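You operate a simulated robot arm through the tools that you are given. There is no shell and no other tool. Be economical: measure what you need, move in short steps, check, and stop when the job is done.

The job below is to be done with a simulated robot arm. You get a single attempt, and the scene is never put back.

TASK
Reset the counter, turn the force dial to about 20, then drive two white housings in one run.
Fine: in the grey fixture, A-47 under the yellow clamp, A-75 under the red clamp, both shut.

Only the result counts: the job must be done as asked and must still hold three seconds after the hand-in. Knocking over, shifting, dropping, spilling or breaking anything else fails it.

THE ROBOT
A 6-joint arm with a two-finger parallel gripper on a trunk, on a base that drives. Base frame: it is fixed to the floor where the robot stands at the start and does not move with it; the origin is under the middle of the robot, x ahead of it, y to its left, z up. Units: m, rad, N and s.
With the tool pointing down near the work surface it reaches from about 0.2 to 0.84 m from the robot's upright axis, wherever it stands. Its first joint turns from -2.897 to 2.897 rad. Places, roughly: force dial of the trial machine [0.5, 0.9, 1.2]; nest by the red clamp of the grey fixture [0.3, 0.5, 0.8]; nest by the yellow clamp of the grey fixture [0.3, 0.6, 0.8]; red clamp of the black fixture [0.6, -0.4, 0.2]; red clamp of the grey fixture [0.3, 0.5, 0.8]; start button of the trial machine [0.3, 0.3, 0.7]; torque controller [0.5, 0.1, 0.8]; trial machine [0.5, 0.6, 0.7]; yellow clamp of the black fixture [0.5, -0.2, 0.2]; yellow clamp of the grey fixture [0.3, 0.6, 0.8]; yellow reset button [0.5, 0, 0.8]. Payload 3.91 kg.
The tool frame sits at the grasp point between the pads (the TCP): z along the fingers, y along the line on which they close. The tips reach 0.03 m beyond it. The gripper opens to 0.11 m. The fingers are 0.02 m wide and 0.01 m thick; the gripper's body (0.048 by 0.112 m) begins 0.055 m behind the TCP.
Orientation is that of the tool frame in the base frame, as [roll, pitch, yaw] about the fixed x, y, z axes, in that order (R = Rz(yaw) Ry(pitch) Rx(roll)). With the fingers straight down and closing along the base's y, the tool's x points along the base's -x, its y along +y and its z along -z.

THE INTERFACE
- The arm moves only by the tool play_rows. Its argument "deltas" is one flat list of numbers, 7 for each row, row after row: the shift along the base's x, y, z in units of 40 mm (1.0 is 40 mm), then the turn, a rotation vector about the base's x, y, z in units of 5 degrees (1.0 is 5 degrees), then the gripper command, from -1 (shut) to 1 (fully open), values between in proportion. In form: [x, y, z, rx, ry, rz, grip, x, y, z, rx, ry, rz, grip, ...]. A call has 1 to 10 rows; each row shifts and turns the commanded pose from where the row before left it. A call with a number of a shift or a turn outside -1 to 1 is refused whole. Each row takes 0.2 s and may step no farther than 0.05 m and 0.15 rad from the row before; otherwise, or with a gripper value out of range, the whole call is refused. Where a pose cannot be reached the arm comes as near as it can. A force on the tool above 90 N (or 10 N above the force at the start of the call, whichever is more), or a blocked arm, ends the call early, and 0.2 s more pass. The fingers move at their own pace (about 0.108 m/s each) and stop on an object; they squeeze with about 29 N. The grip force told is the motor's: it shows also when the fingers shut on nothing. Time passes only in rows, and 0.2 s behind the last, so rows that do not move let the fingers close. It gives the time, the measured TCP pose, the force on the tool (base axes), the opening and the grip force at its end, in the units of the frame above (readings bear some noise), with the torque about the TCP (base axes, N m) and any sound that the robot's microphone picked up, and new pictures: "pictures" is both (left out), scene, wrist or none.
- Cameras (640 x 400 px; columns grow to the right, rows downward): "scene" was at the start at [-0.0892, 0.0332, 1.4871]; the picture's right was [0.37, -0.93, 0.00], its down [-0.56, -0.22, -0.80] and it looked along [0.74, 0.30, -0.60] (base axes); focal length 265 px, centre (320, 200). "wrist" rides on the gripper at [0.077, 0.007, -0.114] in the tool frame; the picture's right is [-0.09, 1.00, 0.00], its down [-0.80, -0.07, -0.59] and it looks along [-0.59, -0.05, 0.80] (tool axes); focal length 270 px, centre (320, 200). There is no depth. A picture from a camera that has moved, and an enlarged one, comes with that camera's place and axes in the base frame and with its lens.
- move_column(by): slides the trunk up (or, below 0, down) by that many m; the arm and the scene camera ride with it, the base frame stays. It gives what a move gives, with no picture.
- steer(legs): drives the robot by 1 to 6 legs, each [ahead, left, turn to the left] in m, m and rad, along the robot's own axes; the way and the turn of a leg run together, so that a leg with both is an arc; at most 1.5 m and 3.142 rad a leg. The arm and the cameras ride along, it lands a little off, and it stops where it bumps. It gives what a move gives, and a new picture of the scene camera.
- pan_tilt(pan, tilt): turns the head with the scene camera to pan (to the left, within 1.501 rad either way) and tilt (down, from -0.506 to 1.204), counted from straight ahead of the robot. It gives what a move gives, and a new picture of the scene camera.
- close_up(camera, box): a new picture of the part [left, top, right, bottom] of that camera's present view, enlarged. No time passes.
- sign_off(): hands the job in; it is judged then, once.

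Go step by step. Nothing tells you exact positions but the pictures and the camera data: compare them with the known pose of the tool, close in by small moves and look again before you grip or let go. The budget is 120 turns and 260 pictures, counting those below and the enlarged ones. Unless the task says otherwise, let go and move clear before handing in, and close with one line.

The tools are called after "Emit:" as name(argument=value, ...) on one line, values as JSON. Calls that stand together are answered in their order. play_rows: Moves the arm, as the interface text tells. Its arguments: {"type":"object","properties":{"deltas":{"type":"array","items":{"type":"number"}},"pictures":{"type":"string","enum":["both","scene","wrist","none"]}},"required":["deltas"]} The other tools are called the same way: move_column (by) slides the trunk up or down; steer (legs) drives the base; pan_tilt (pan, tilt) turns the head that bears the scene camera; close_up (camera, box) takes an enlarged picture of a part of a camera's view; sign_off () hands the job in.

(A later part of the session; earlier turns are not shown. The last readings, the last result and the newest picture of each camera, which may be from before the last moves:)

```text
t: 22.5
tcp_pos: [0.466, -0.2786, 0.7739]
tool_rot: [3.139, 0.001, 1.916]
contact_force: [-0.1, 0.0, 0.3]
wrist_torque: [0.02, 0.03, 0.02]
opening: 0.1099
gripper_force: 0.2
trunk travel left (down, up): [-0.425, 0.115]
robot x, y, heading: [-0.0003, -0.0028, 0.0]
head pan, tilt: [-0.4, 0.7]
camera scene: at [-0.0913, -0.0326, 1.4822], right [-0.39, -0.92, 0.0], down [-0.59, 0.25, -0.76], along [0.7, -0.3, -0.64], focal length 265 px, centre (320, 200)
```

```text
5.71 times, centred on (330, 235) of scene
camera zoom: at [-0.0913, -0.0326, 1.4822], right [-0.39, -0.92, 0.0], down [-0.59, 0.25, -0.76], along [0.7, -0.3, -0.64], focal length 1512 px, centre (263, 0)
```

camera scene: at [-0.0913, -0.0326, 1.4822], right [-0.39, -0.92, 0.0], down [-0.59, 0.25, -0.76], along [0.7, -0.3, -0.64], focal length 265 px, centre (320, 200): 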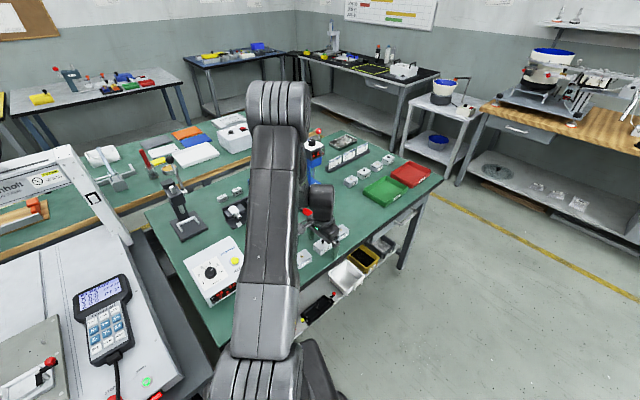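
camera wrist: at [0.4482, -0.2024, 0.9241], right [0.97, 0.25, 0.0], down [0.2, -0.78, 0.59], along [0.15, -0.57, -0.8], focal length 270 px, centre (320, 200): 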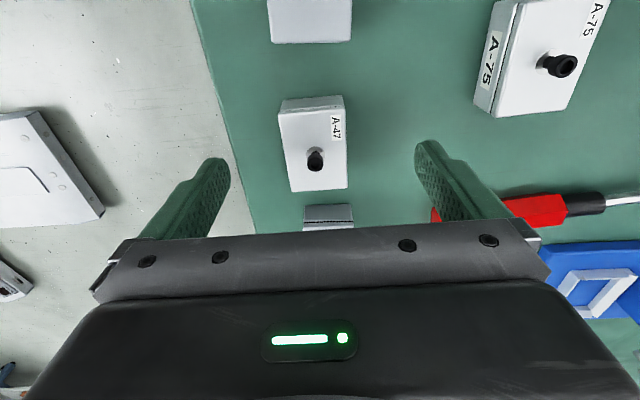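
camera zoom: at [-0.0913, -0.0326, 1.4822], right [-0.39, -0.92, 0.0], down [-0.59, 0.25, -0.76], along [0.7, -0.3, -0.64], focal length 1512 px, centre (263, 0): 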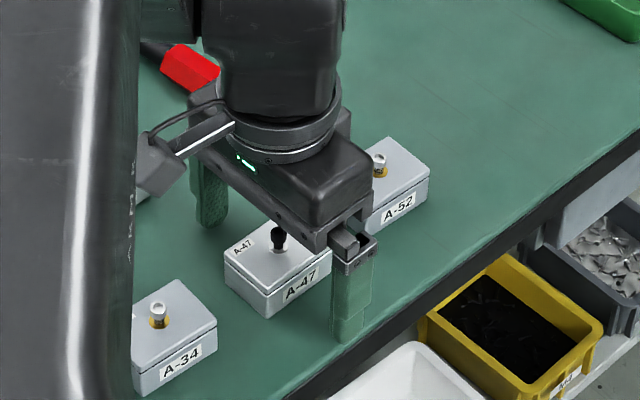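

Alignment looks right; I close the fingers and lift a little.

Emit:
play_rows(deltas=[0, 0, 0, 0, 0, 0, -1, 0, 0, 0, 0, 0, 0, -1, 0, 0, 0, 0, 0, 0, -1, 0, 0, 0.5, 0, 0, 0, -1, 0, 0, 0.7, 0, 0, 0, -1], pictures="both")

Emit:
close_up(camera="scene", box=[280, 190, 380, 260])

```text
t: 23.7
tcp_pos: [0.4643, -0.2775, 0.8232]
tool_rot: [3.14, 0.0, 1.916]
contact_force: [-0.2, -0.1, -1.4]
wrist_torque: [0.0, 0.0, 0.01]
opening: 0.0397
gripper_force: 29.4
trunk travel left (down, up): [-0.425, 0.115]
robot x, y, heading: [-0.0004, -0.0029, 0.003]
head pan, tilt: [-0.4, 0.7]
camera scene: at [-0.0917, -0.0323, 1.4821], right [-0.39, -0.92, 0.0], down [-0.59, 0.25, -0.76], along [0.7, -0.3, -0.64], focal length 265 px, centre (320, 200)
camera wrist: at [0.4433, -0.2024, 0.9354], right [0.97, 0.25, 0.0], down [0.2, -0.78, 0.59], along [0.15, -0.57, -0.8], focal length 270 px, centre (320, 200)
```

scene: 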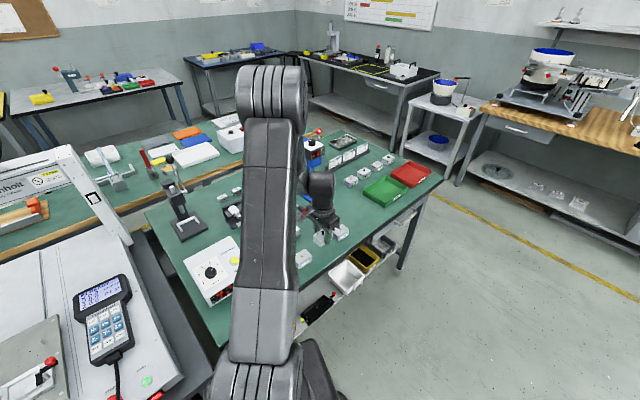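
wrist: 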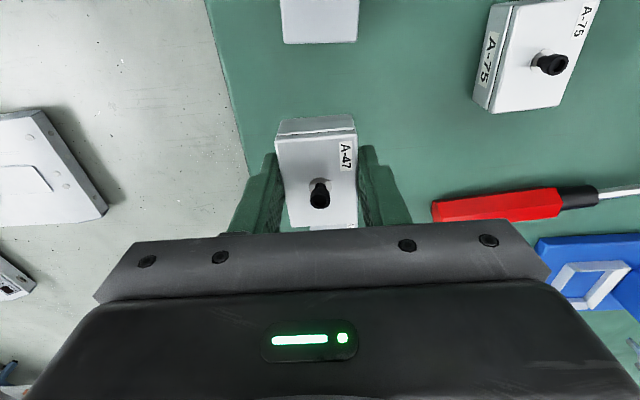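

```text
5.71 times, centred on (330, 225) of scene
camera zoom: at [-0.0917, -0.0323, 1.4821], right [-0.39, -0.92, 0.0], down [-0.59, 0.25, -0.76], along [0.7, -0.3, -0.64], focal length 1512 px, centre (263, 57)
```

zoom: 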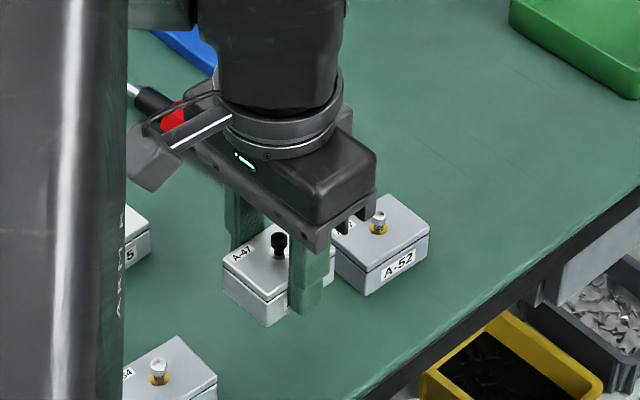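

A-47 is held (0.040 m wide), but the tips reach almost to its bottom, too deep for the nest lips. I set it back down and regrip about 13 mm higher.

Emit:
play_rows(deltas=[0, 0, -0.7, 0, 0, 0, -1, 0, 0, -0.5, 0, 0, 0, -1, 0, 0, 0, 0, 0, 0, 0.1, 0, 0, 0, 0, 0, 0, 0.1, 0, 0, 0.32, 0, 0, 0, 0.1, 0, 0, 0, 0, 0, 0, -1, 0, 0, 0, 0, 0, 0, -1, 0, 0, 0, 0, 0, 0, -1, 0, 0, 1, 0, 0, 0, -1, 0, 0, 1, 0, 0, 0, -1], pictures="both")

Emit:
close_up(camera="scene", box=[280, 180, 380, 250])

```text
t: 25.9
tcp_pos: [0.463, -0.2773, 0.8687]
tool_rot: [3.14, 0.002, 1.918]
contact_force: [-1.1, -0.3, -1.6]
wrist_torque: [0.02, 0.03, -0.01]
opening: 0.0393
gripper_force: 29.0
trunk travel left (down, up): [-0.425, 0.115]
robot x, y, heading: [0.0008, -0.0012, 0.0]
head pan, tilt: [-0.4, 0.7]
camera scene: at [-0.092, -0.0322, 1.4821], right [-0.39, -0.92, 0.0], down [-0.59, 0.25, -0.77], along [0.7, -0.3, -0.64], focal length 265 px, centre (320, 200)
camera wrist: at [0.4425, -0.2028, 0.9813], right [0.97, 0.25, 0.0], down [0.2, -0.78, 0.59], along [0.15, -0.57, -0.8], focal length 270 px, centre (320, 200)
```

scene: 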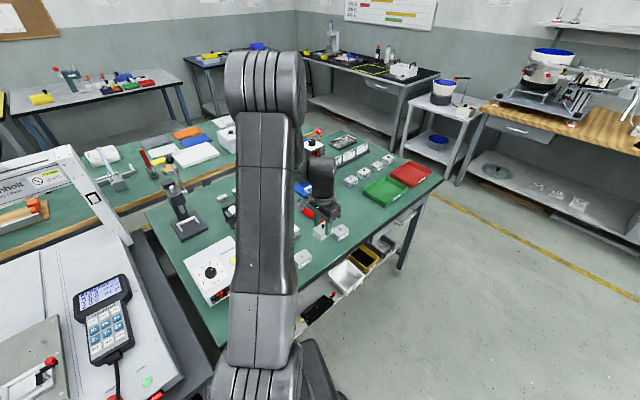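
wrist: 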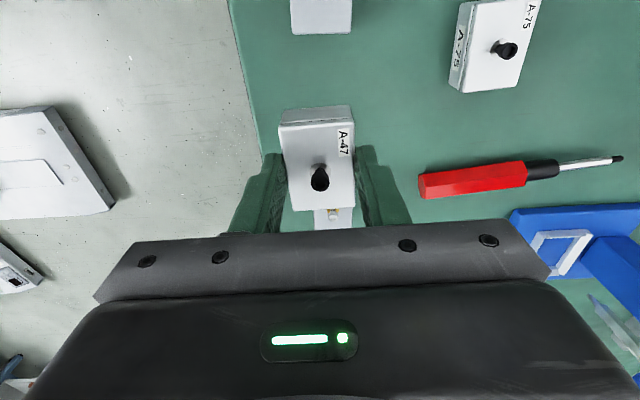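

```text
5.71 times, centred on (330, 215) of scene
camera zoom: at [-0.092, -0.0322, 1.4821], right [-0.39, -0.92, 0.0], down [-0.59, 0.25, -0.77], along [0.7, -0.3, -0.64], focal length 1512 px, centre (263, 114)
```

zoom: 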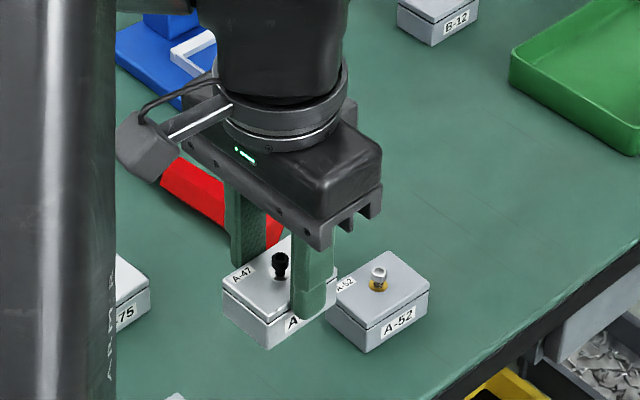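

A-47 is now held by its upper part. I carry it high over to the fixture, stopping above the red nest so the wrist camera can see the yellow nest beyond the held part.

Emit:
play_rows(deltas=[0, 0, 1, 0, 0, 0, -1, 0, 0, 1, 0, 0, 0, -1, -0.136, 0.98, 0, 0, 0, 0, -1, -0.136, 0.98, 0, 0, 0, 0, -1, -0.136, 0.98, 0, 0, 0, 0, -1, -0.136, 0.98, 0, 0, 0, 0, -1, -0.136, 0.98, 0, 0, 0, 0, -1, -0.136, 0.98, 0, 0, 0, 0, -1, -0.136, 0.98, 0, 0, 0, 0, -1, -0.136, 0.98, 0, 0, 0, 0, -1], pictures="none")

Emit:
play_rows(deltas=[-0.136, 0.98, 0, 0, 0, 0, -1, -0.136, 0.98, 0, 0, 0, 0, -1, -0.136, 0.98, 0, 0, 0, 0, -1, -0.136, 0.98, 0, 0, 0, 0, -1, -0.136, 0.98, 0, 0, 0, 0, -1, -0.136, 0.98, 0, 0, 0, 0, -1, -0.136, 0.98, 0, 0, 0, 0, -1, -0.136, 0.98, 0, 0, 0, 0, -1, -0.136, 0.98, 0, 0, 0, 0, -1, -0.136, 0.98, 0, 0, 0, 0, -1], pictures="none")

Emit:
play_rows(deltas=[-0.136, 0.98, -0.2, 0, 0, 0, -1, -0.136, 0.98, -0.2, 0, 0, 0, -1], pictures="wrist")

Emit:
pan_tilt(pan=0.95, tilt=0.6)

```text
t: 28.1
tcp_pos: [0.4176, 0.0393, 0.951]
tool_rot: [-3.142, 0.002, 1.915]
contact_force: [-0.5, -0.3, -0.7]
wrist_torque: [0.01, -0.01, -0.02]
opening: 0.0392
gripper_force: 28.5
trunk travel left (down, up): [-0.425, 0.115]
robot x, y, heading: [-0.0016, 0.0001, -0.001]
head pan, tilt: [-0.4, 0.7]
```

```text
t: 30.3
tcp_pos: [0.3632, 0.4288, 0.9458]
tool_rot: [3.141, 0.002, 1.916]
contact_force: [0.1, -0.6, -0.8]
wrist_torque: [-0.01, 0.01, 0.01]
opening: 0.0392
gripper_force: 29.2
trunk travel left (down, up): [-0.425, 0.115]
robot x, y, heading: [0.0017, 0.0011, 0.0]
head pan, tilt: [-0.4, 0.7]
```

```text
t: 30.9
tcp_pos: [0.3549, 0.5073, 0.9281]
tool_rot: [-3.14, 0.001, 1.916]
contact_force: [0.7, 0.6, -1.0]
wrist_torque: [-0.02, 0.04, 0.0]
opening: 0.0391
gripper_force: 29.1
trunk travel left (down, up): [-0.425, 0.115]
robot x, y, heading: [-0.0027, -0.003, -0.002]
head pan, tilt: [-0.4, 0.7]
camera wrist: at [0.3325, 0.5817, 1.0427], right [0.97, 0.25, 0.0], down [0.2, -0.78, 0.6], along [0.15, -0.58, -0.8], focal length 270 px, centre (320, 200)
```

wrist: 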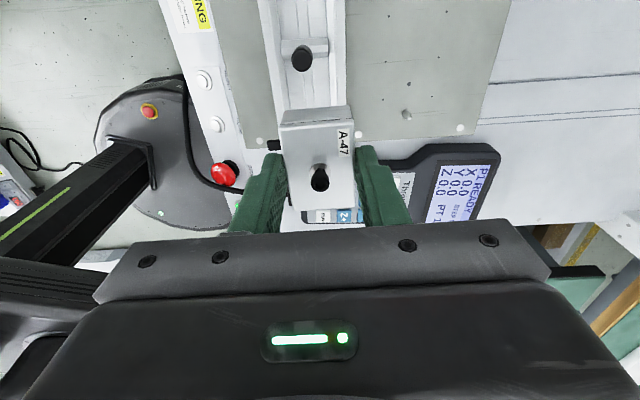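

```text
t: 32.4
tcp_pos: [0.3537, 0.5049, 0.9303]
tool_rot: [3.14, 0.001, 1.917]
contact_force: [0.0, 0.2, -0.8]
wrist_torque: [0.03, 0.01, 0.02]
opening: 0.0391
gripper_force: 28.7
trunk travel left (down, up): [-0.425, 0.115]
robot x, y, heading: [0.0016, -0.0027, 0.001]
head pan, tilt: [0.949, 0.6]
camera scene: at [-0.1183, 0.0728, 1.4908], right [0.81, -0.58, 0.0], down [-0.33, -0.46, -0.82], along [0.48, 0.67, -0.57], focal length 265 px, centre (320, 200)
```

scene: 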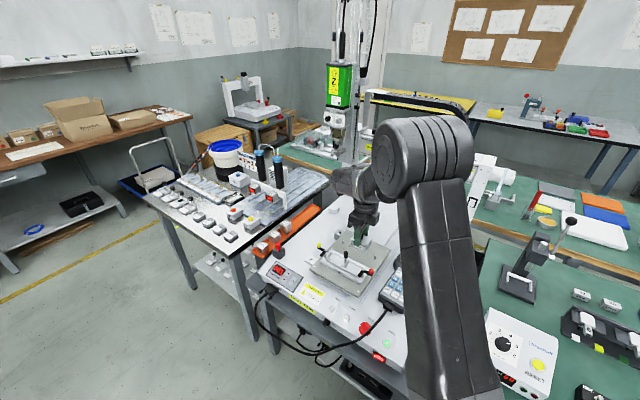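

The tray and central post are in view above the held housing. I zoom both cameras to triangulate the nests.

Emit:
close_up(camera="scene", box=[290, 200, 410, 300])

Emit:
close_up(camera="wrist", box=[220, 0, 440, 140])

Emit:
close_up(camera="scene", box=[300, 40, 380, 150])

```text
4.00 times, centred on (350, 250) of scene
camera zoom: at [-0.1183, 0.0728, 1.4908], right [0.81, -0.58, 0.0], down [-0.33, -0.46, -0.82], along [0.48, 0.67, -0.57], focal length 1058 px, centre (200, 0)
```

zoom: 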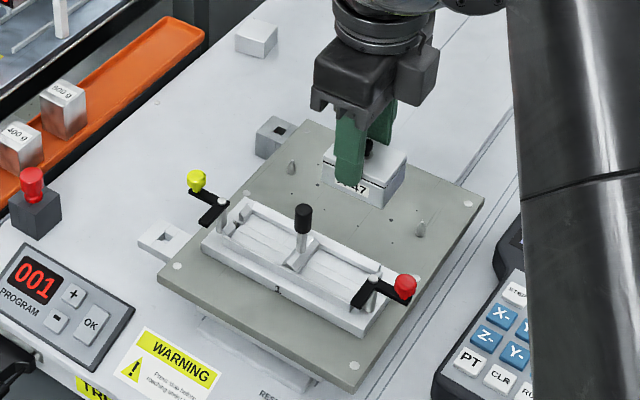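

```text
2.86 times, centred on (330, 70) of wrist
camera zoom: at [0.3324, 0.5805, 1.0434], right [0.97, 0.25, 0.0], down [0.2, -0.78, 0.59], along [0.15, -0.58, -0.8], focal length 772 px, centre (291, 571)
```

zoom: 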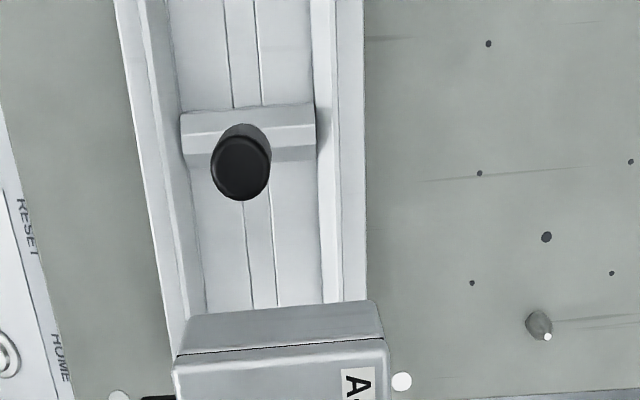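

```text
3.64 times, centred on (340, 95) of scene
camera zoom: at [-0.1183, 0.0728, 1.4908], right [0.81, -0.58, 0.0], down [-0.33, -0.46, -0.82], along [0.48, 0.67, -0.57], focal length 962 px, centre (247, 582)
```

zoom: 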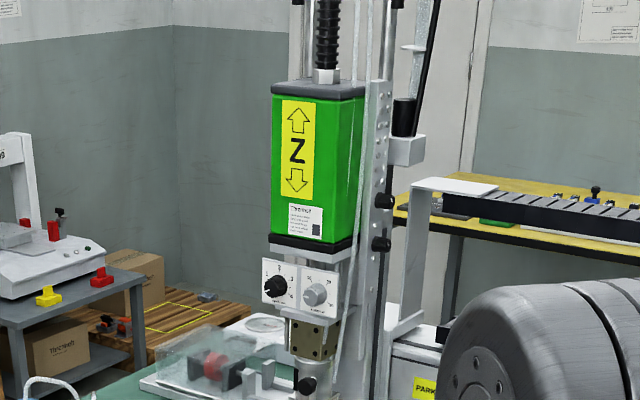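

Tray centre ≈[0.329,0.545], so the yellow nest is at ≈[0.317,0.580] and red at ≈[0.341,0.510]. I move A-47 above the yellow nest, just higher than the post, and check.

Emit:
play_rows(deltas=[-0.31, 0.6, -0.1, 0, 0, 0, -1, -0.31, 0.6, -0.2, 0, 0, 0, -1, -0.31, 0.6, -0.5, 0, 0, 0, -1, 0, 0, -0.2, 0, 0, 0, -1], pictures="wrist")

Emit:
close_up(camera="scene", box=[310, 220, 410, 290])

Emit:
close_up(camera="wrist", box=[200, 60, 440, 220])

```text
t: 33.4
tcp_pos: [0.3167, 0.5784, 0.8911]
tool_rot: [3.14, 0.001, 1.915]
contact_force: [0.3, 0.2, -1.2]
wrist_torque: [0.02, -0.01, -0.01]
opening: 0.0393
gripper_force: 28.2
trunk travel left (down, up): [-0.425, 0.115]
robot x, y, heading: [0.0013, 0.0008, -0.001]
head pan, tilt: [0.949, 0.6]
camera wrist: at [0.2957, 0.653, 1.0048], right [0.97, 0.25, 0.0], down [0.2, -0.78, 0.59], along [0.15, -0.57, -0.8], focal length 270 px, centre (320, 200)
```

wrist: 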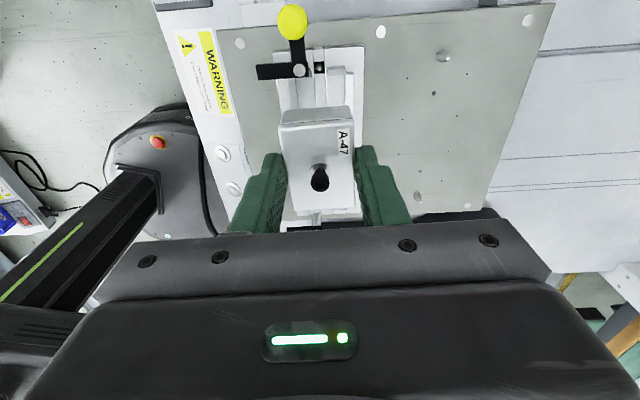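

```text
5.71 times, centred on (360, 255) of scene
camera zoom: at [-0.1183, 0.0732, 1.4908], right [0.81, -0.58, 0.0], down [-0.33, -0.46, -0.82], along [0.48, 0.67, -0.57], focal length 1512 px, centre (91, -114)
```

zoom: 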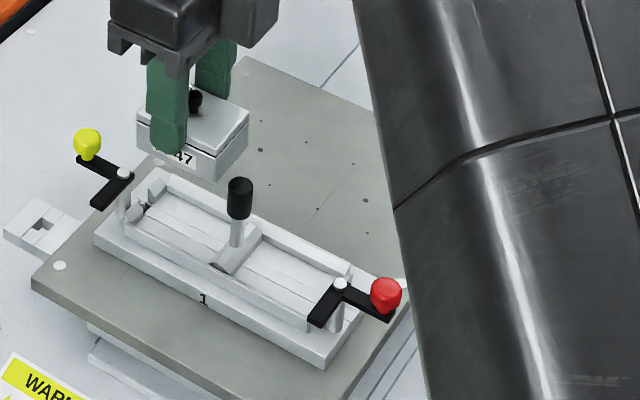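

```text
2.50 times, centred on (320, 140) of wrist
camera zoom: at [0.2957, 0.653, 1.0048], right [0.97, 0.25, 0.0], down [0.2, -0.78, 0.59], along [0.15, -0.57, -0.8], focal length 676 px, centre (320, 350)
```

zoom: 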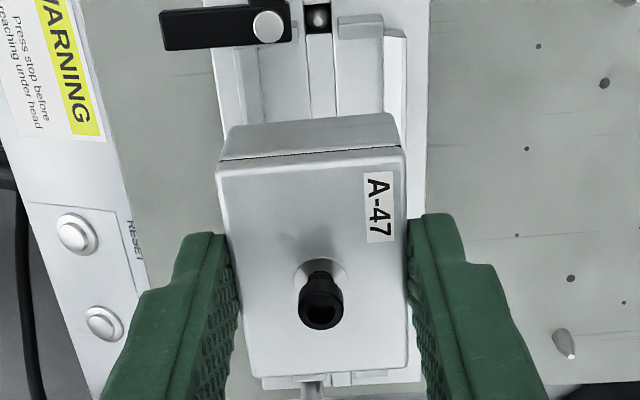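

The housing is centred over the yellow nest within about a millimetre. I descend slowly to just above the rim and look again.

Emit:
play_rows(deltas=[0.03, -0.01, -0.5, 0, 0, 0, -1, 0, 0, -0.5, 0, 0, 0, -1, 0, 0, -0.4, 0, 0, 0, -1, 0, 0, -0.2, 0, 0, 0, -1], pictures="wrist")

Emit:
close_up(camera="scene", box=[310, 220, 410, 290])

Emit:
close_up(camera="wrist", box=[200, 60, 440, 220])

```text
t: 34.4
tcp_pos: [0.3157, 0.5793, 0.8243]
tool_rot: [3.141, 0.001, 1.915]
contact_force: [-7.5, 11.5, 0.7]
wrist_torque: [0.11, 0.03, -0.06]
opening: 0.0397
gripper_force: 28.6
trunk travel left (down, up): [-0.425, 0.115]
robot x, y, heading: [0.0023, 0.005, 0.002]
head pan, tilt: [0.949, 0.6]
camera wrist: at [0.2958, 0.654, 0.9387], right [0.97, 0.26, 0.0], down [0.2, -0.78, 0.6], along [0.15, -0.58, -0.8], focal length 270 px, centre (320, 200)
```

wrist: 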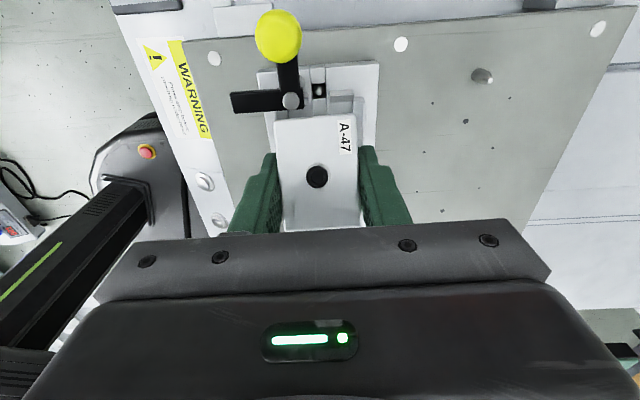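

```text
5.71 times, centred on (360, 255) of scene
camera zoom: at [-0.1193, 0.0743, 1.4905], right [0.81, -0.58, 0.0], down [-0.33, -0.46, -0.82], along [0.48, 0.67, -0.57], focal length 1512 px, centre (91, -114)
```

zoom: 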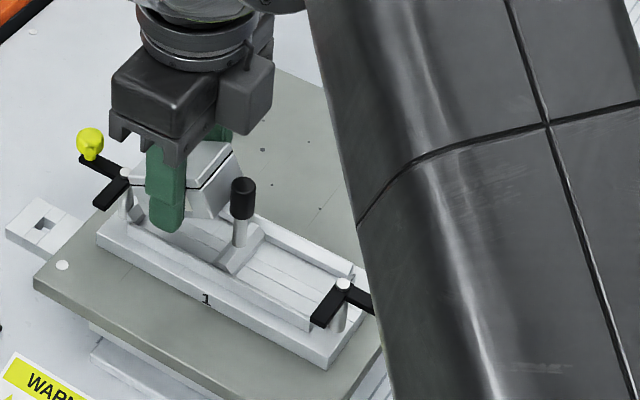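

```text
2.50 times, centred on (320, 140) of wrist
camera zoom: at [0.2958, 0.654, 0.9387], right [0.97, 0.26, 0.0], down [0.2, -0.78, 0.6], along [0.15, -0.58, -0.8], focal length 676 px, centre (320, 350)
```

zoom: 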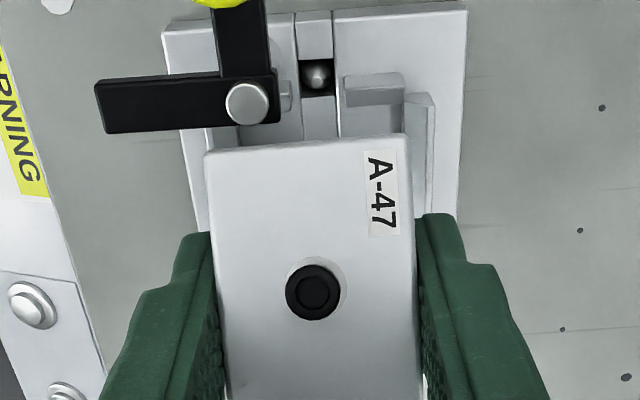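

The far end caught on the raised divider and the housing tilted a little in the grip. I lift 2 cm and inspect.

Emit:
play_rows(deltas=[0, 0, 0.5, 0, 0, 0, -1, 0, 0, 0.5, 0, 0, 0, -1], pictures="wrist")

Emit:
close_up(camera="scene", box=[310, 220, 380, 270])

Emit:
close_up(camera="wrist", box=[200, 60, 440, 220])

```text
t: 35.0
tcp_pos: [0.319, 0.5775, 0.8676]
tool_rot: [3.139, 0.003, 1.915]
contact_force: [0.5, 0.1, -1.3]
wrist_torque: [-0.02, 0.03, 0.0]
opening: 0.0397
gripper_force: 28.9
trunk travel left (down, up): [-0.425, 0.115]
robot x, y, heading: [-0.0005, 0.0035, -0.001]
head pan, tilt: [0.949, 0.6]
camera wrist: at [0.2981, 0.6519, 0.9802], right [0.97, 0.25, 0.0], down [0.2, -0.78, 0.6], along [0.15, -0.58, -0.8], focal length 270 px, centre (320, 200)
```

wrist: 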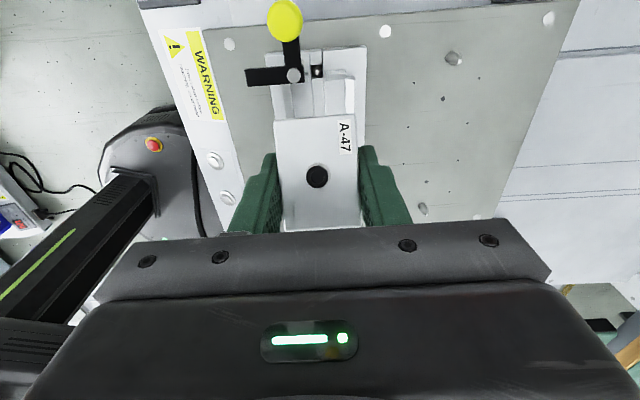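

```text
8.00 times, centred on (345, 245) of scene
camera zoom: at [-0.1184, 0.0728, 1.4908], right [0.81, -0.58, 0.0], down [-0.33, -0.46, -0.82], along [0.48, 0.67, -0.57], focal length 2117 px, centre (120, -160)
```

zoom: 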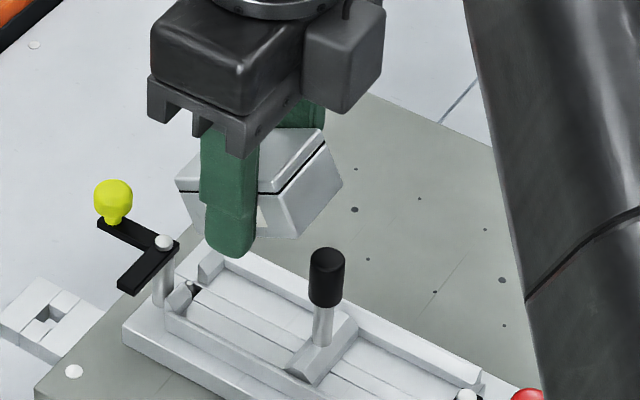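

```text
2.50 times, centred on (320, 140) of wrist
camera zoom: at [0.2981, 0.6519, 0.9802], right [0.97, 0.25, 0.0], down [0.2, -0.78, 0.6], along [0.15, -0.58, -0.8], focal length 676 px, centre (320, 350)
```

zoom: 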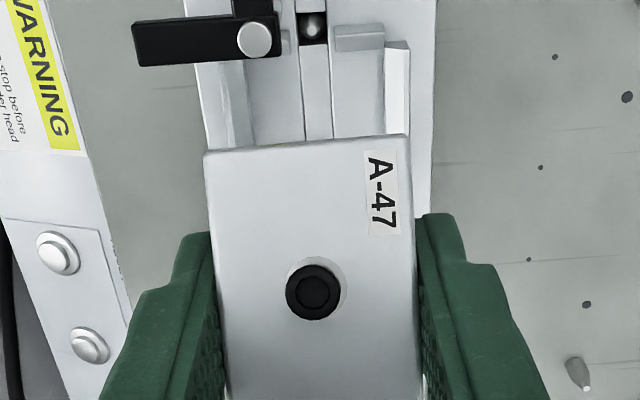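

The part tilted about 30° in the grip. I'll set it down on the flat bare grey plate behind the tray (between the pins) to level it and regrip.

Emit:
play_rows(deltas=[0.3, 0, 0.4, 0, 0, 0, -1, 0.9, -0.05, 0, 0, 0, 0, -1, 0.94, -0.1, -0.2, 0, 0, 0, -1, 0, 0, -0.6, 0, 0, 0, -1, 0, 0, -0.5, 0, 0, 0, -1], pictures="wrist")

Emit:
close_up(camera="scene", box=[320, 210, 400, 265])

```text
t: 36.2
tcp_pos: [0.4051, 0.572, 0.8322]
tool_rot: [-3.141, 0.001, 1.916]
contact_force: [0.5, 0.9, -0.1]
wrist_torque: [0.01, 0.01, 0.01]
opening: 0.0395
gripper_force: 29.3
trunk travel left (down, up): [-0.425, 0.115]
robot x, y, heading: [-0.0005, -0.0018, -0.0]
head pan, tilt: [0.949, 0.6]
camera wrist: at [0.3846, 0.6476, 0.9451], right [0.97, 0.25, 0.0], down [0.2, -0.78, 0.6], along [0.15, -0.58, -0.8], focal length 270 px, centre (320, 200)
```

wrist: 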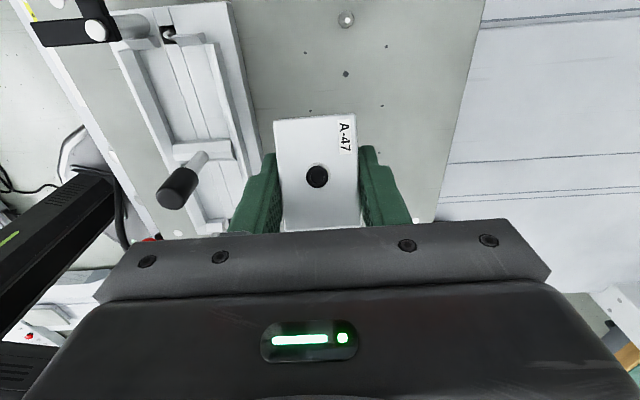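

```text
7.27 times, centred on (360, 238) of scene
camera zoom: at [-0.1184, 0.0731, 1.4908], right [0.81, -0.58, 0.0], down [-0.33, -0.46, -0.82], along [0.48, 0.67, -0.57], focal length 1925 px, centre (29, -73)
```

zoom: 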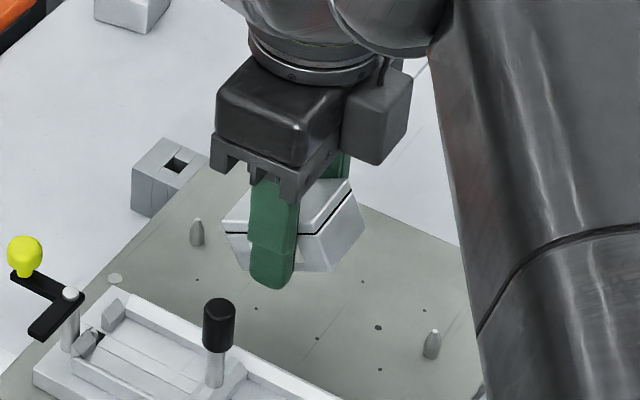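

The spot is clear. I lower in small steps until the housing levels on the plate.

Emit:
play_rows(deltas=[0, 0, -0.2, 0, 0, 0, -1, 0, 0, -0.2, 0, 0, 0, -1, 0, 0, -0.2, 0, 0, 0, -1], pictures="none")

Emit:
close_up(camera="scene", box=[320, 210, 400, 265])

```text
t: 37.0
tcp_pos: [0.4042, 0.572, 0.8065]
tool_rot: [3.141, 0.001, 1.916]
contact_force: [0.3, 0.4, -1.0]
wrist_torque: [-0.02, -0.02, -0.02]
opening: 0.0398
gripper_force: 28.8
trunk travel left (down, up): [-0.425, 0.115]
robot x, y, heading: [-0.0003, -0.0021, -0.0]
head pan, tilt: [0.949, 0.6]
```

```text
7.27 times, centred on (360, 238) of scene
camera zoom: at [-0.1183, 0.0729, 1.4908], right [0.81, -0.58, 0.0], down [-0.33, -0.46, -0.82], along [0.48, 0.67, -0.57], focal length 1925 px, centre (29, -73)
```

zoom: 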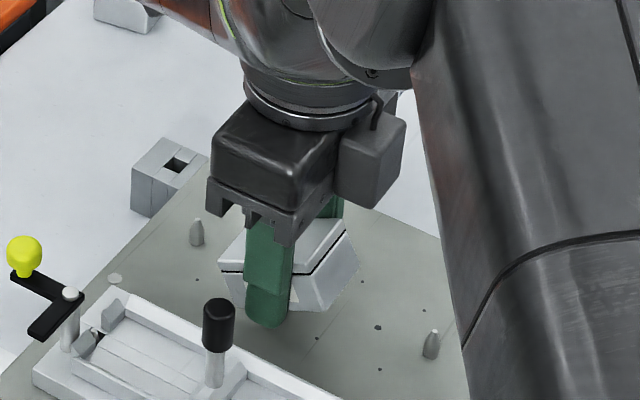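

No contact yet; I continue downwards in small steps.

Emit:
play_rows(deltas=[0, 0, -0.2, 0, 0, 0, -1, 0, 0, -0.15, 0, 0, 0, -1], pictures="none")

Emit:
close_up(camera="scene", box=[320, 210, 400, 265])

Emit:
play_rows(deltas=[0, 0, -0.1, 0, 0, 0, -1, 0, 0, -0.1, 0, 0, 0, -1], pictures="none")

Emit:
close_up(camera="scene", box=[320, 210, 400, 265])

```text
t: 37.6
tcp_pos: [0.4035, 0.5731, 0.7954]
tool_rot: [3.138, -0.003, 1.916]
contact_force: [-1.9, -1.3, 14.1]
wrist_torque: [0.15, 0.35, 0.02]
opening: 0.0396
gripper_force: 29.3
trunk travel left (down, up): [-0.425, 0.115]
robot x, y, heading: [-0.003, 0.0003, -0.004]
head pan, tilt: [0.949, 0.6]
```

```text
7.27 times, centred on (360, 238) of scene
camera zoom: at [-0.1194, 0.0715, 1.4912], right [0.81, -0.58, 0.0], down [-0.33, -0.46, -0.83], along [0.48, 0.67, -0.56], focal length 1925 px, centre (29, -73)
```

zoom: 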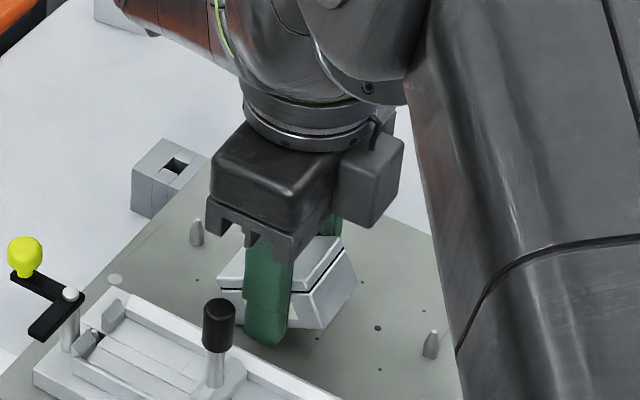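

```text
t: 38.2
tcp_pos: [0.4047, 0.5709, 0.7874]
tool_rot: [3.139, -0.002, 1.914]
contact_force: [0.2, -4.8, 25.4]
wrist_torque: [-0.04, 0.54, -0.04]
opening: 0.0396
gripper_force: 29.3
trunk travel left (down, up): [-0.425, 0.115]
robot x, y, heading: [0.0004, -0.005, 0.001]
head pan, tilt: [0.949, 0.6]
```

```text
7.27 times, centred on (360, 238) of scene
camera zoom: at [-0.1199, 0.0699, 1.491], right [0.81, -0.58, 0.0], down [-0.33, -0.46, -0.83], along [0.48, 0.67, -0.56], focal length 1925 px, centre (29, -73)
```

zoom: 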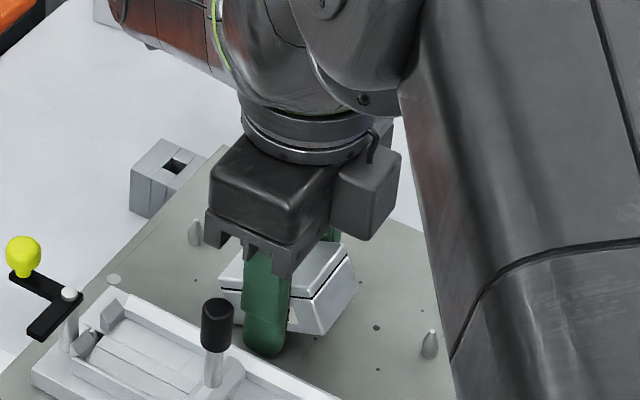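

It is levelling; only a few mm remain, so I open the fingers slightly to let it settle flat on the plate.

Emit:
play_rows(deltas=[0, 0, -0.05, 0, 0, 0, -1, 0, 0, 0, 0, 0, 0, -0.2, 0, 0, 0, 0, 0, 0, 0, 0, 0, 0, 0, 0, 0, 0.1], pictures="wrist")

Emit:
close_up(camera="scene", box=[320, 210, 400, 265])

Emit:
close_up(camera="wrist", box=[200, 60, 440, 220])

```text
t: 39.2
tcp_pos: [0.4071, 0.5713, 0.7873]
tool_rot: [3.133, -0.005, 1.913]
contact_force: [25.5, 2.8, 40.7]
wrist_torque: [-0.62, 0.21, 0.26]
opening: 0.0481
gripper_force: 0.0
trunk travel left (down, up): [-0.425, 0.115]
robot x, y, heading: [-0.0033, 0.0024, -0.001]
head pan, tilt: [0.949, 0.6]
camera wrist: at [0.3857, 0.6454, 0.9009], right [0.97, 0.25, 0.01], down [0.2, -0.78, 0.59], along [0.16, -0.57, -0.81], focal length 270 px, centre (320, 200)
```

wrist: 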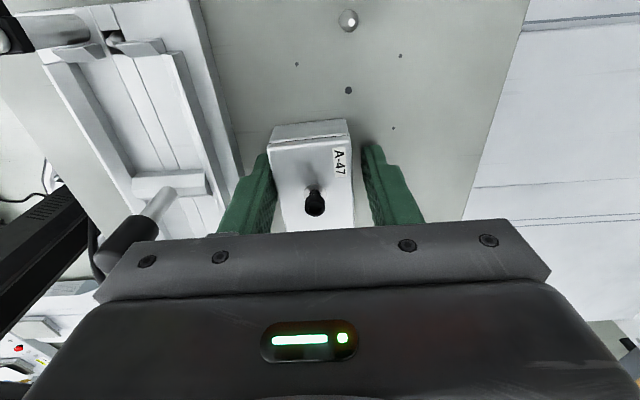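

```text
7.27 times, centred on (360, 238) of scene
camera zoom: at [-0.1179, 0.0698, 1.4911], right [0.81, -0.58, 0.0], down [-0.33, -0.46, -0.83], along [0.48, 0.67, -0.56], focal length 1925 px, centre (29, -73)
```

zoom: 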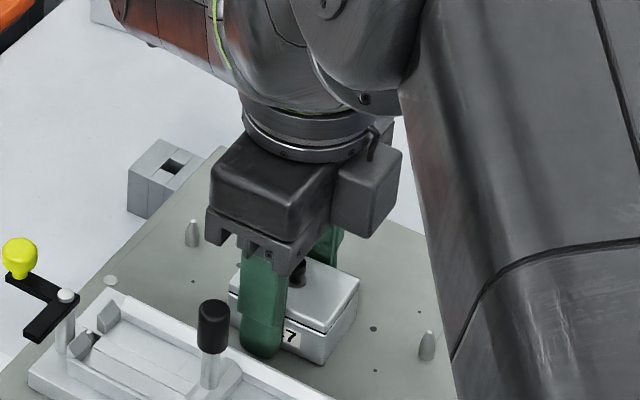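

```text
2.50 times, centred on (320, 140) of wrist
camera zoom: at [0.3857, 0.6454, 0.9009], right [0.97, 0.25, 0.01], down [0.2, -0.78, 0.59], along [0.16, -0.57, -0.81], focal length 676 px, centre (320, 350)
```

zoom: 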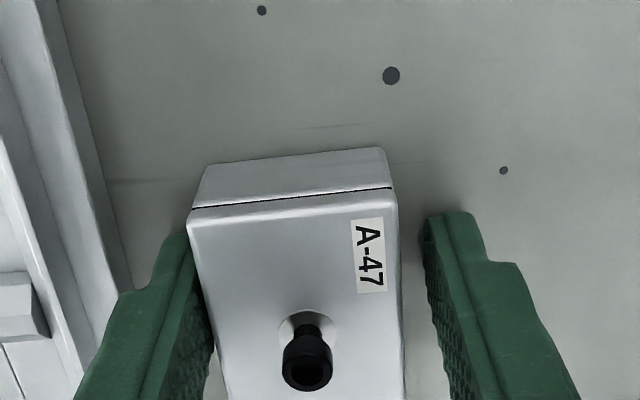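

The housing is flat again; the finger tips touch the plate (z≈0.757), so I raise off before regripping.

Emit:
play_rows(deltas=[0, 0, 0.3, 0, 0, 0, 0.1, 0, 0, 0.1, 0, 0, 0, 0.1], pictures="wrist")

Emit:
close_up(camera="scene", box=[310, 210, 410, 280])

```text
t: 39.8
tcp_pos: [0.4029, 0.5731, 0.797]
tool_rot: [-3.14, 0.002, 1.919]
contact_force: [0.2, 0.8, 0.2]
wrist_torque: [0.02, -0.01, 0.02]
opening: 0.0601
gripper_force: 0.1
trunk travel left (down, up): [-0.425, 0.115]
robot x, y, heading: [-0.0017, -0.0035, -0.001]
head pan, tilt: [0.949, 0.6]
camera wrist: at [0.3811, 0.6464, 0.9098], right [0.97, 0.26, 0.0], down [0.21, -0.78, 0.6], along [0.15, -0.58, -0.8], focal length 270 px, centre (320, 200)
```

wrist: 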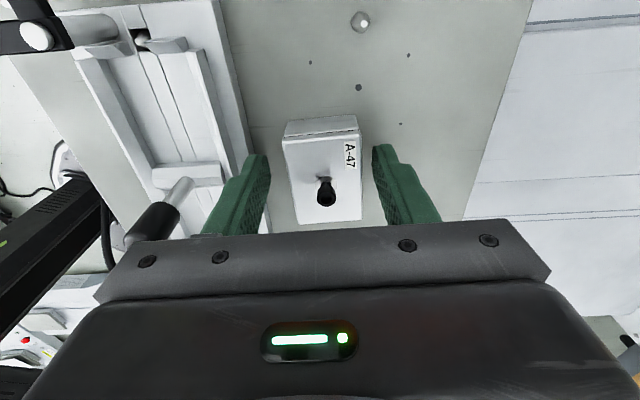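

```text
5.71 times, centred on (360, 245) of scene
camera zoom: at [-0.1187, 0.0727, 1.4905], right [0.81, -0.58, 0.0], down [-0.33, -0.46, -0.82], along [0.48, 0.67, -0.57], focal length 1512 px, centre (91, -57)
```

zoom: 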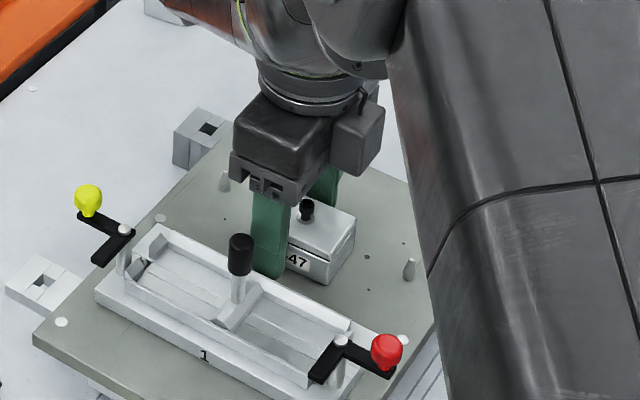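

I recentre along the housing and regrip with about 10 mm of finger overlap, then lift.

Emit:
play_rows(deltas=[0.05, -0.14, 0.13, 0, 0, 0, 0.1, 0, 0, 0, 0, 0, 0, -1, 0, 0, 0, 0, 0, 0, -1, 0, 0, 0, 0, 0, 0, -1, 0, 0, 0.5, 0, 0, 0, -1, 0, 0, 1, 0, 0, 0, -1, 0, 0, 1, 0, 0, 0, -1], pictures="wrist")

Emit:
close_up(camera="scene", box=[310, 190, 410, 260])

Emit:
close_up(camera="wrist", box=[200, 60, 440, 220])

```text
t: 41.4
tcp_pos: [0.4089, 0.5665, 0.9067]
tool_rot: [3.14, 0.0, 1.914]
contact_force: [0.2, 0.1, -1.7]
wrist_torque: [0.04, -0.02, -0.01]
opening: 0.0391
gripper_force: 29.1
trunk travel left (down, up): [-0.425, 0.115]
robot x, y, heading: [0.0021, -0.0005, -0.001]
head pan, tilt: [0.949, 0.6]
camera wrist: at [0.3885, 0.641, 1.0193], right [0.97, 0.25, 0.0], down [0.2, -0.78, 0.59], along [0.15, -0.57, -0.8], focal length 270 px, centre (320, 200)
```

wrist: 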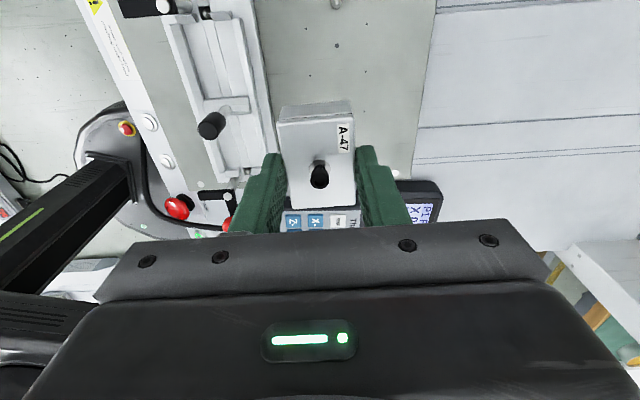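

```text
5.71 times, centred on (360, 225) of scene
camera zoom: at [-0.1185, 0.0725, 1.4908], right [0.81, -0.58, 0.0], down [-0.33, -0.46, -0.83], along [0.48, 0.67, -0.56], focal length 1512 px, centre (91, 57)
```

zoom: 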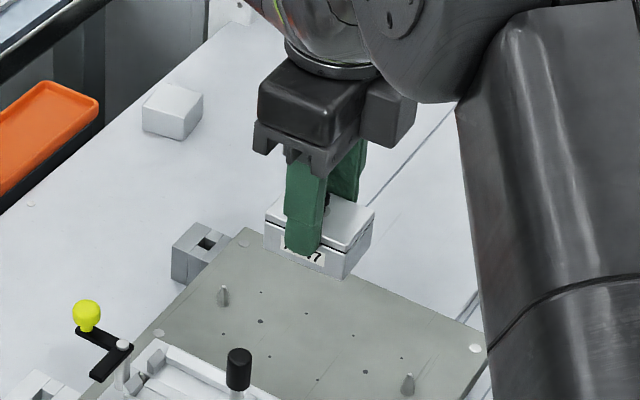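

```text
2.50 times, centred on (320, 140) of wrist
camera zoom: at [0.3885, 0.641, 1.0193], right [0.97, 0.25, 0.0], down [0.2, -0.78, 0.59], along [0.15, -0.57, -0.8], focal length 676 px, centre (320, 350)
```

zoom: 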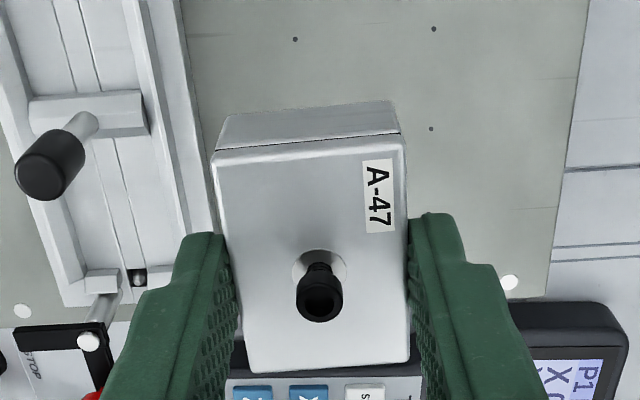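

The housing is well centred in the grip, and the divider's top is at z≈0.778 with the tray centre ≈[0.3286,0.5478]; the yellow nest centre is ≈[0.317,0.582]. I move above it and verify.

Emit:
play_rows(deltas=[-0.77, 0.13, 0, 0, 0, 0, -1, -0.77, 0.13, 0, 0, 0, 0, -1, -0.77, 0.13, 0, 0, 0, 0, -1, 0, 0, -0.4, 0, 0, 0, -1, 0, 0, 0, 0, 0, 0, -1], pictures="wrist")

Emit:
close_up(camera="scene", box=[310, 220, 410, 290])

Emit:
close_up(camera="wrist", box=[200, 60, 440, 220])

```text
t: 42.6
tcp_pos: [0.3139, 0.5818, 0.8897]
tool_rot: [3.14, 0.001, 1.917]
contact_force: [-0.4, -0.2, -1.1]
wrist_torque: [-0.01, -0.01, -0.04]
opening: 0.0394
gripper_force: 28.5
trunk travel left (down, up): [-0.425, 0.115]
robot x, y, heading: [-0.0006, -0.002, 0.006]
head pan, tilt: [0.949, 0.6]
camera wrist: at [0.2933, 0.6552, 1.0024], right [0.97, 0.25, 0.0], down [0.2, -0.78, 0.59], along [0.15, -0.57, -0.8], focal length 270 px, centre (320, 200)
```

wrist: 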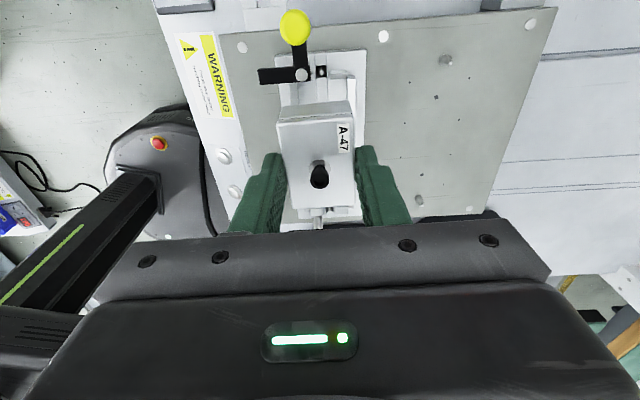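

```text
5.71 times, centred on (360, 255) of scene
camera zoom: at [-0.1182, 0.073, 1.4908], right [0.81, -0.58, 0.0], down [-0.33, -0.46, -0.82], along [0.48, 0.67, -0.57], focal length 1512 px, centre (91, -114)
```

zoom: 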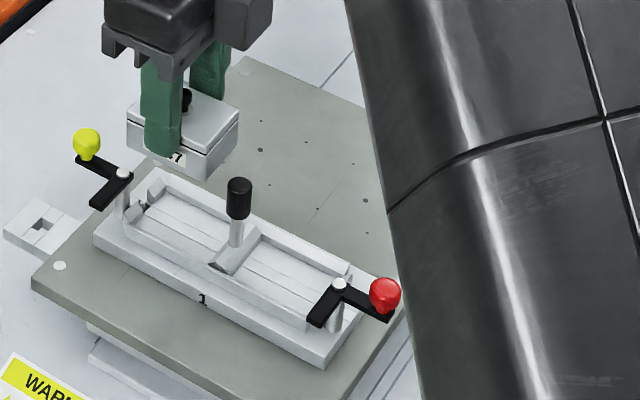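

```text
2.50 times, centred on (320, 140) of wrist
camera zoom: at [0.2933, 0.6552, 1.0024], right [0.97, 0.25, 0.0], down [0.2, -0.78, 0.59], along [0.15, -0.57, -0.8], focal length 676 px, centre (320, 350)
```

zoom: 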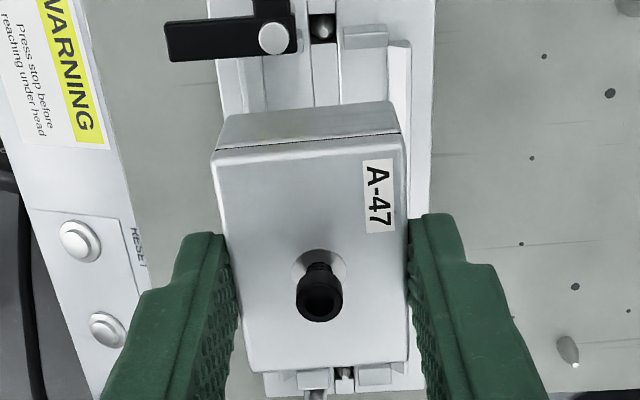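

A 3 mm shift forward is needed; I apply it, descend to just above the lips, and check again.

Emit:
play_rows(deltas=[0.075, 0.012, -0.4, 0, 0, 0, -1, 0, 0, -0.5, 0, 0, 0, -1, 0, 0, -0.42, 0, 0, 0, -1, 0, 0, 0, 0, 0, 0, -1], pictures="wrist")

Emit:
close_up(camera="scene", box=[320, 225, 400, 280])

Emit:
close_up(camera="wrist", box=[200, 60, 440, 220])

```text
t: 43.6
tcp_pos: [0.3172, 0.5819, 0.8372]
tool_rot: [3.139, -0.001, 1.915]
contact_force: [-0.3, 0.1, -0.8]
wrist_torque: [-0.03, -0.01, -0.02]
opening: 0.0392
gripper_force: 28.9
trunk travel left (down, up): [-0.425, 0.115]
robot x, y, heading: [0.0003, -0.0002, -0.001]
head pan, tilt: [0.949, 0.6]
camera wrist: at [0.2967, 0.6556, 0.9505], right [0.97, 0.25, 0.0], down [0.2, -0.78, 0.59], along [0.15, -0.57, -0.8], focal length 270 px, centre (320, 200)
```

wrist: 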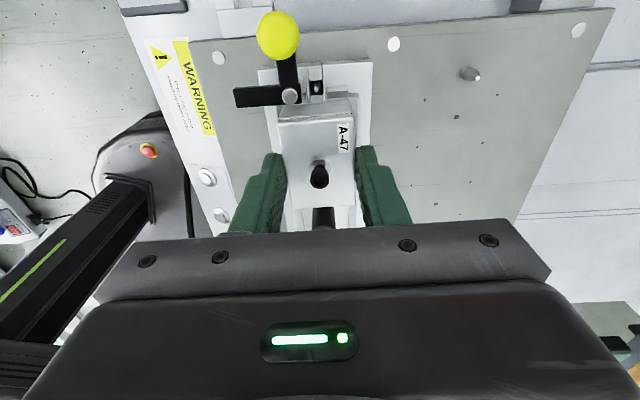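

```text
7.27 times, centred on (360, 252) of scene
camera zoom: at [-0.1183, 0.073, 1.4908], right [0.81, -0.58, 0.0], down [-0.33, -0.46, -0.82], along [0.48, 0.67, -0.57], focal length 1925 px, centre (29, -182)
```

zoom: 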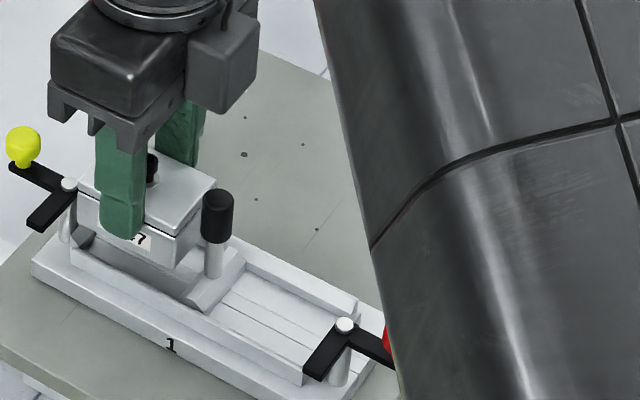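

```text
2.50 times, centred on (320, 140) of wrist
camera zoom: at [0.2967, 0.6556, 0.9505], right [0.97, 0.25, 0.0], down [0.2, -0.78, 0.59], along [0.15, -0.57, -0.8], focal length 676 px, centre (320, 350)
```

zoom: 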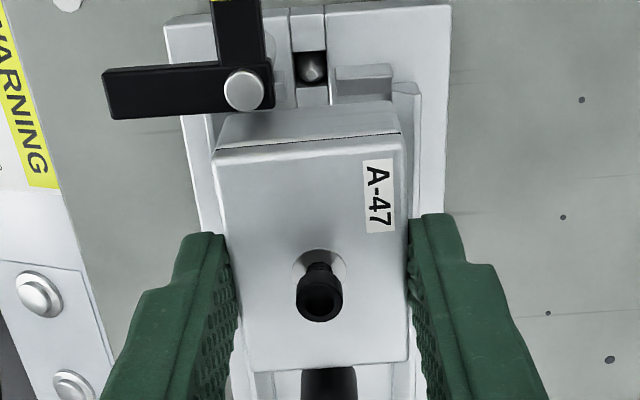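

No contact and about 1.5 mm clearance at both ends. I lower into the nest in small steps.

Emit:
play_rows(deltas=[0, 0, -0.2, 0, 0, 0, -1, 0, 0, -0.15, 0, 0, 0, -1, 0, 0, 0, 0, 0, 0, -1], pictures="wrist")

Emit:
close_up(camera="scene", box=[320, 225, 400, 280])

```text
t: 44.4
tcp_pos: [0.319, 0.5802, 0.8251]
tool_rot: [3.139, 0.001, 1.914]
contact_force: [1.5, -3.9, 6.9]
wrist_torque: [0.11, -0.12, -0.08]
opening: 0.0392
gripper_force: 28.9
trunk travel left (down, up): [-0.425, 0.115]
robot x, y, heading: [0.0015, -0.001, -0.005]
head pan, tilt: [0.949, 0.6]
camera wrist: at [0.2976, 0.6546, 0.9375], right [0.97, 0.25, 0.0], down [0.2, -0.78, 0.59], along [0.15, -0.57, -0.8], focal length 270 px, centre (320, 200)
```

wrist: 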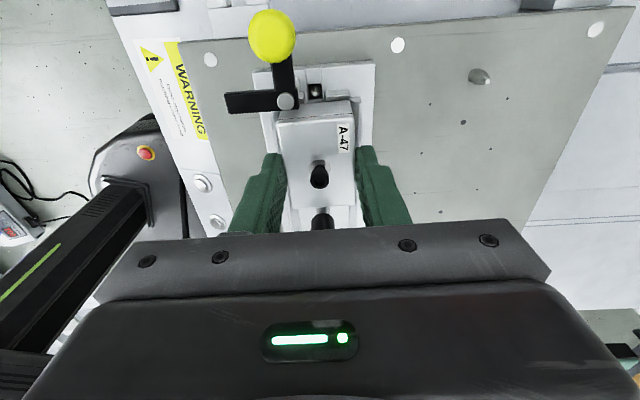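

```text
7.27 times, centred on (360, 252) of scene
camera zoom: at [-0.1186, 0.0716, 1.491], right [0.81, -0.58, 0.0], down [-0.33, -0.46, -0.83], along [0.48, 0.67, -0.56], focal length 1925 px, centre (29, -182)
```

zoom: 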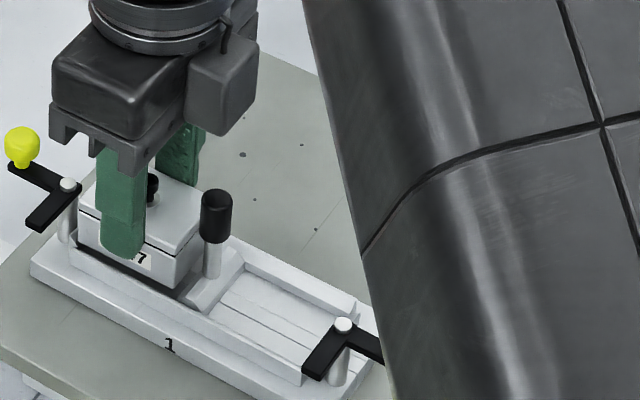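

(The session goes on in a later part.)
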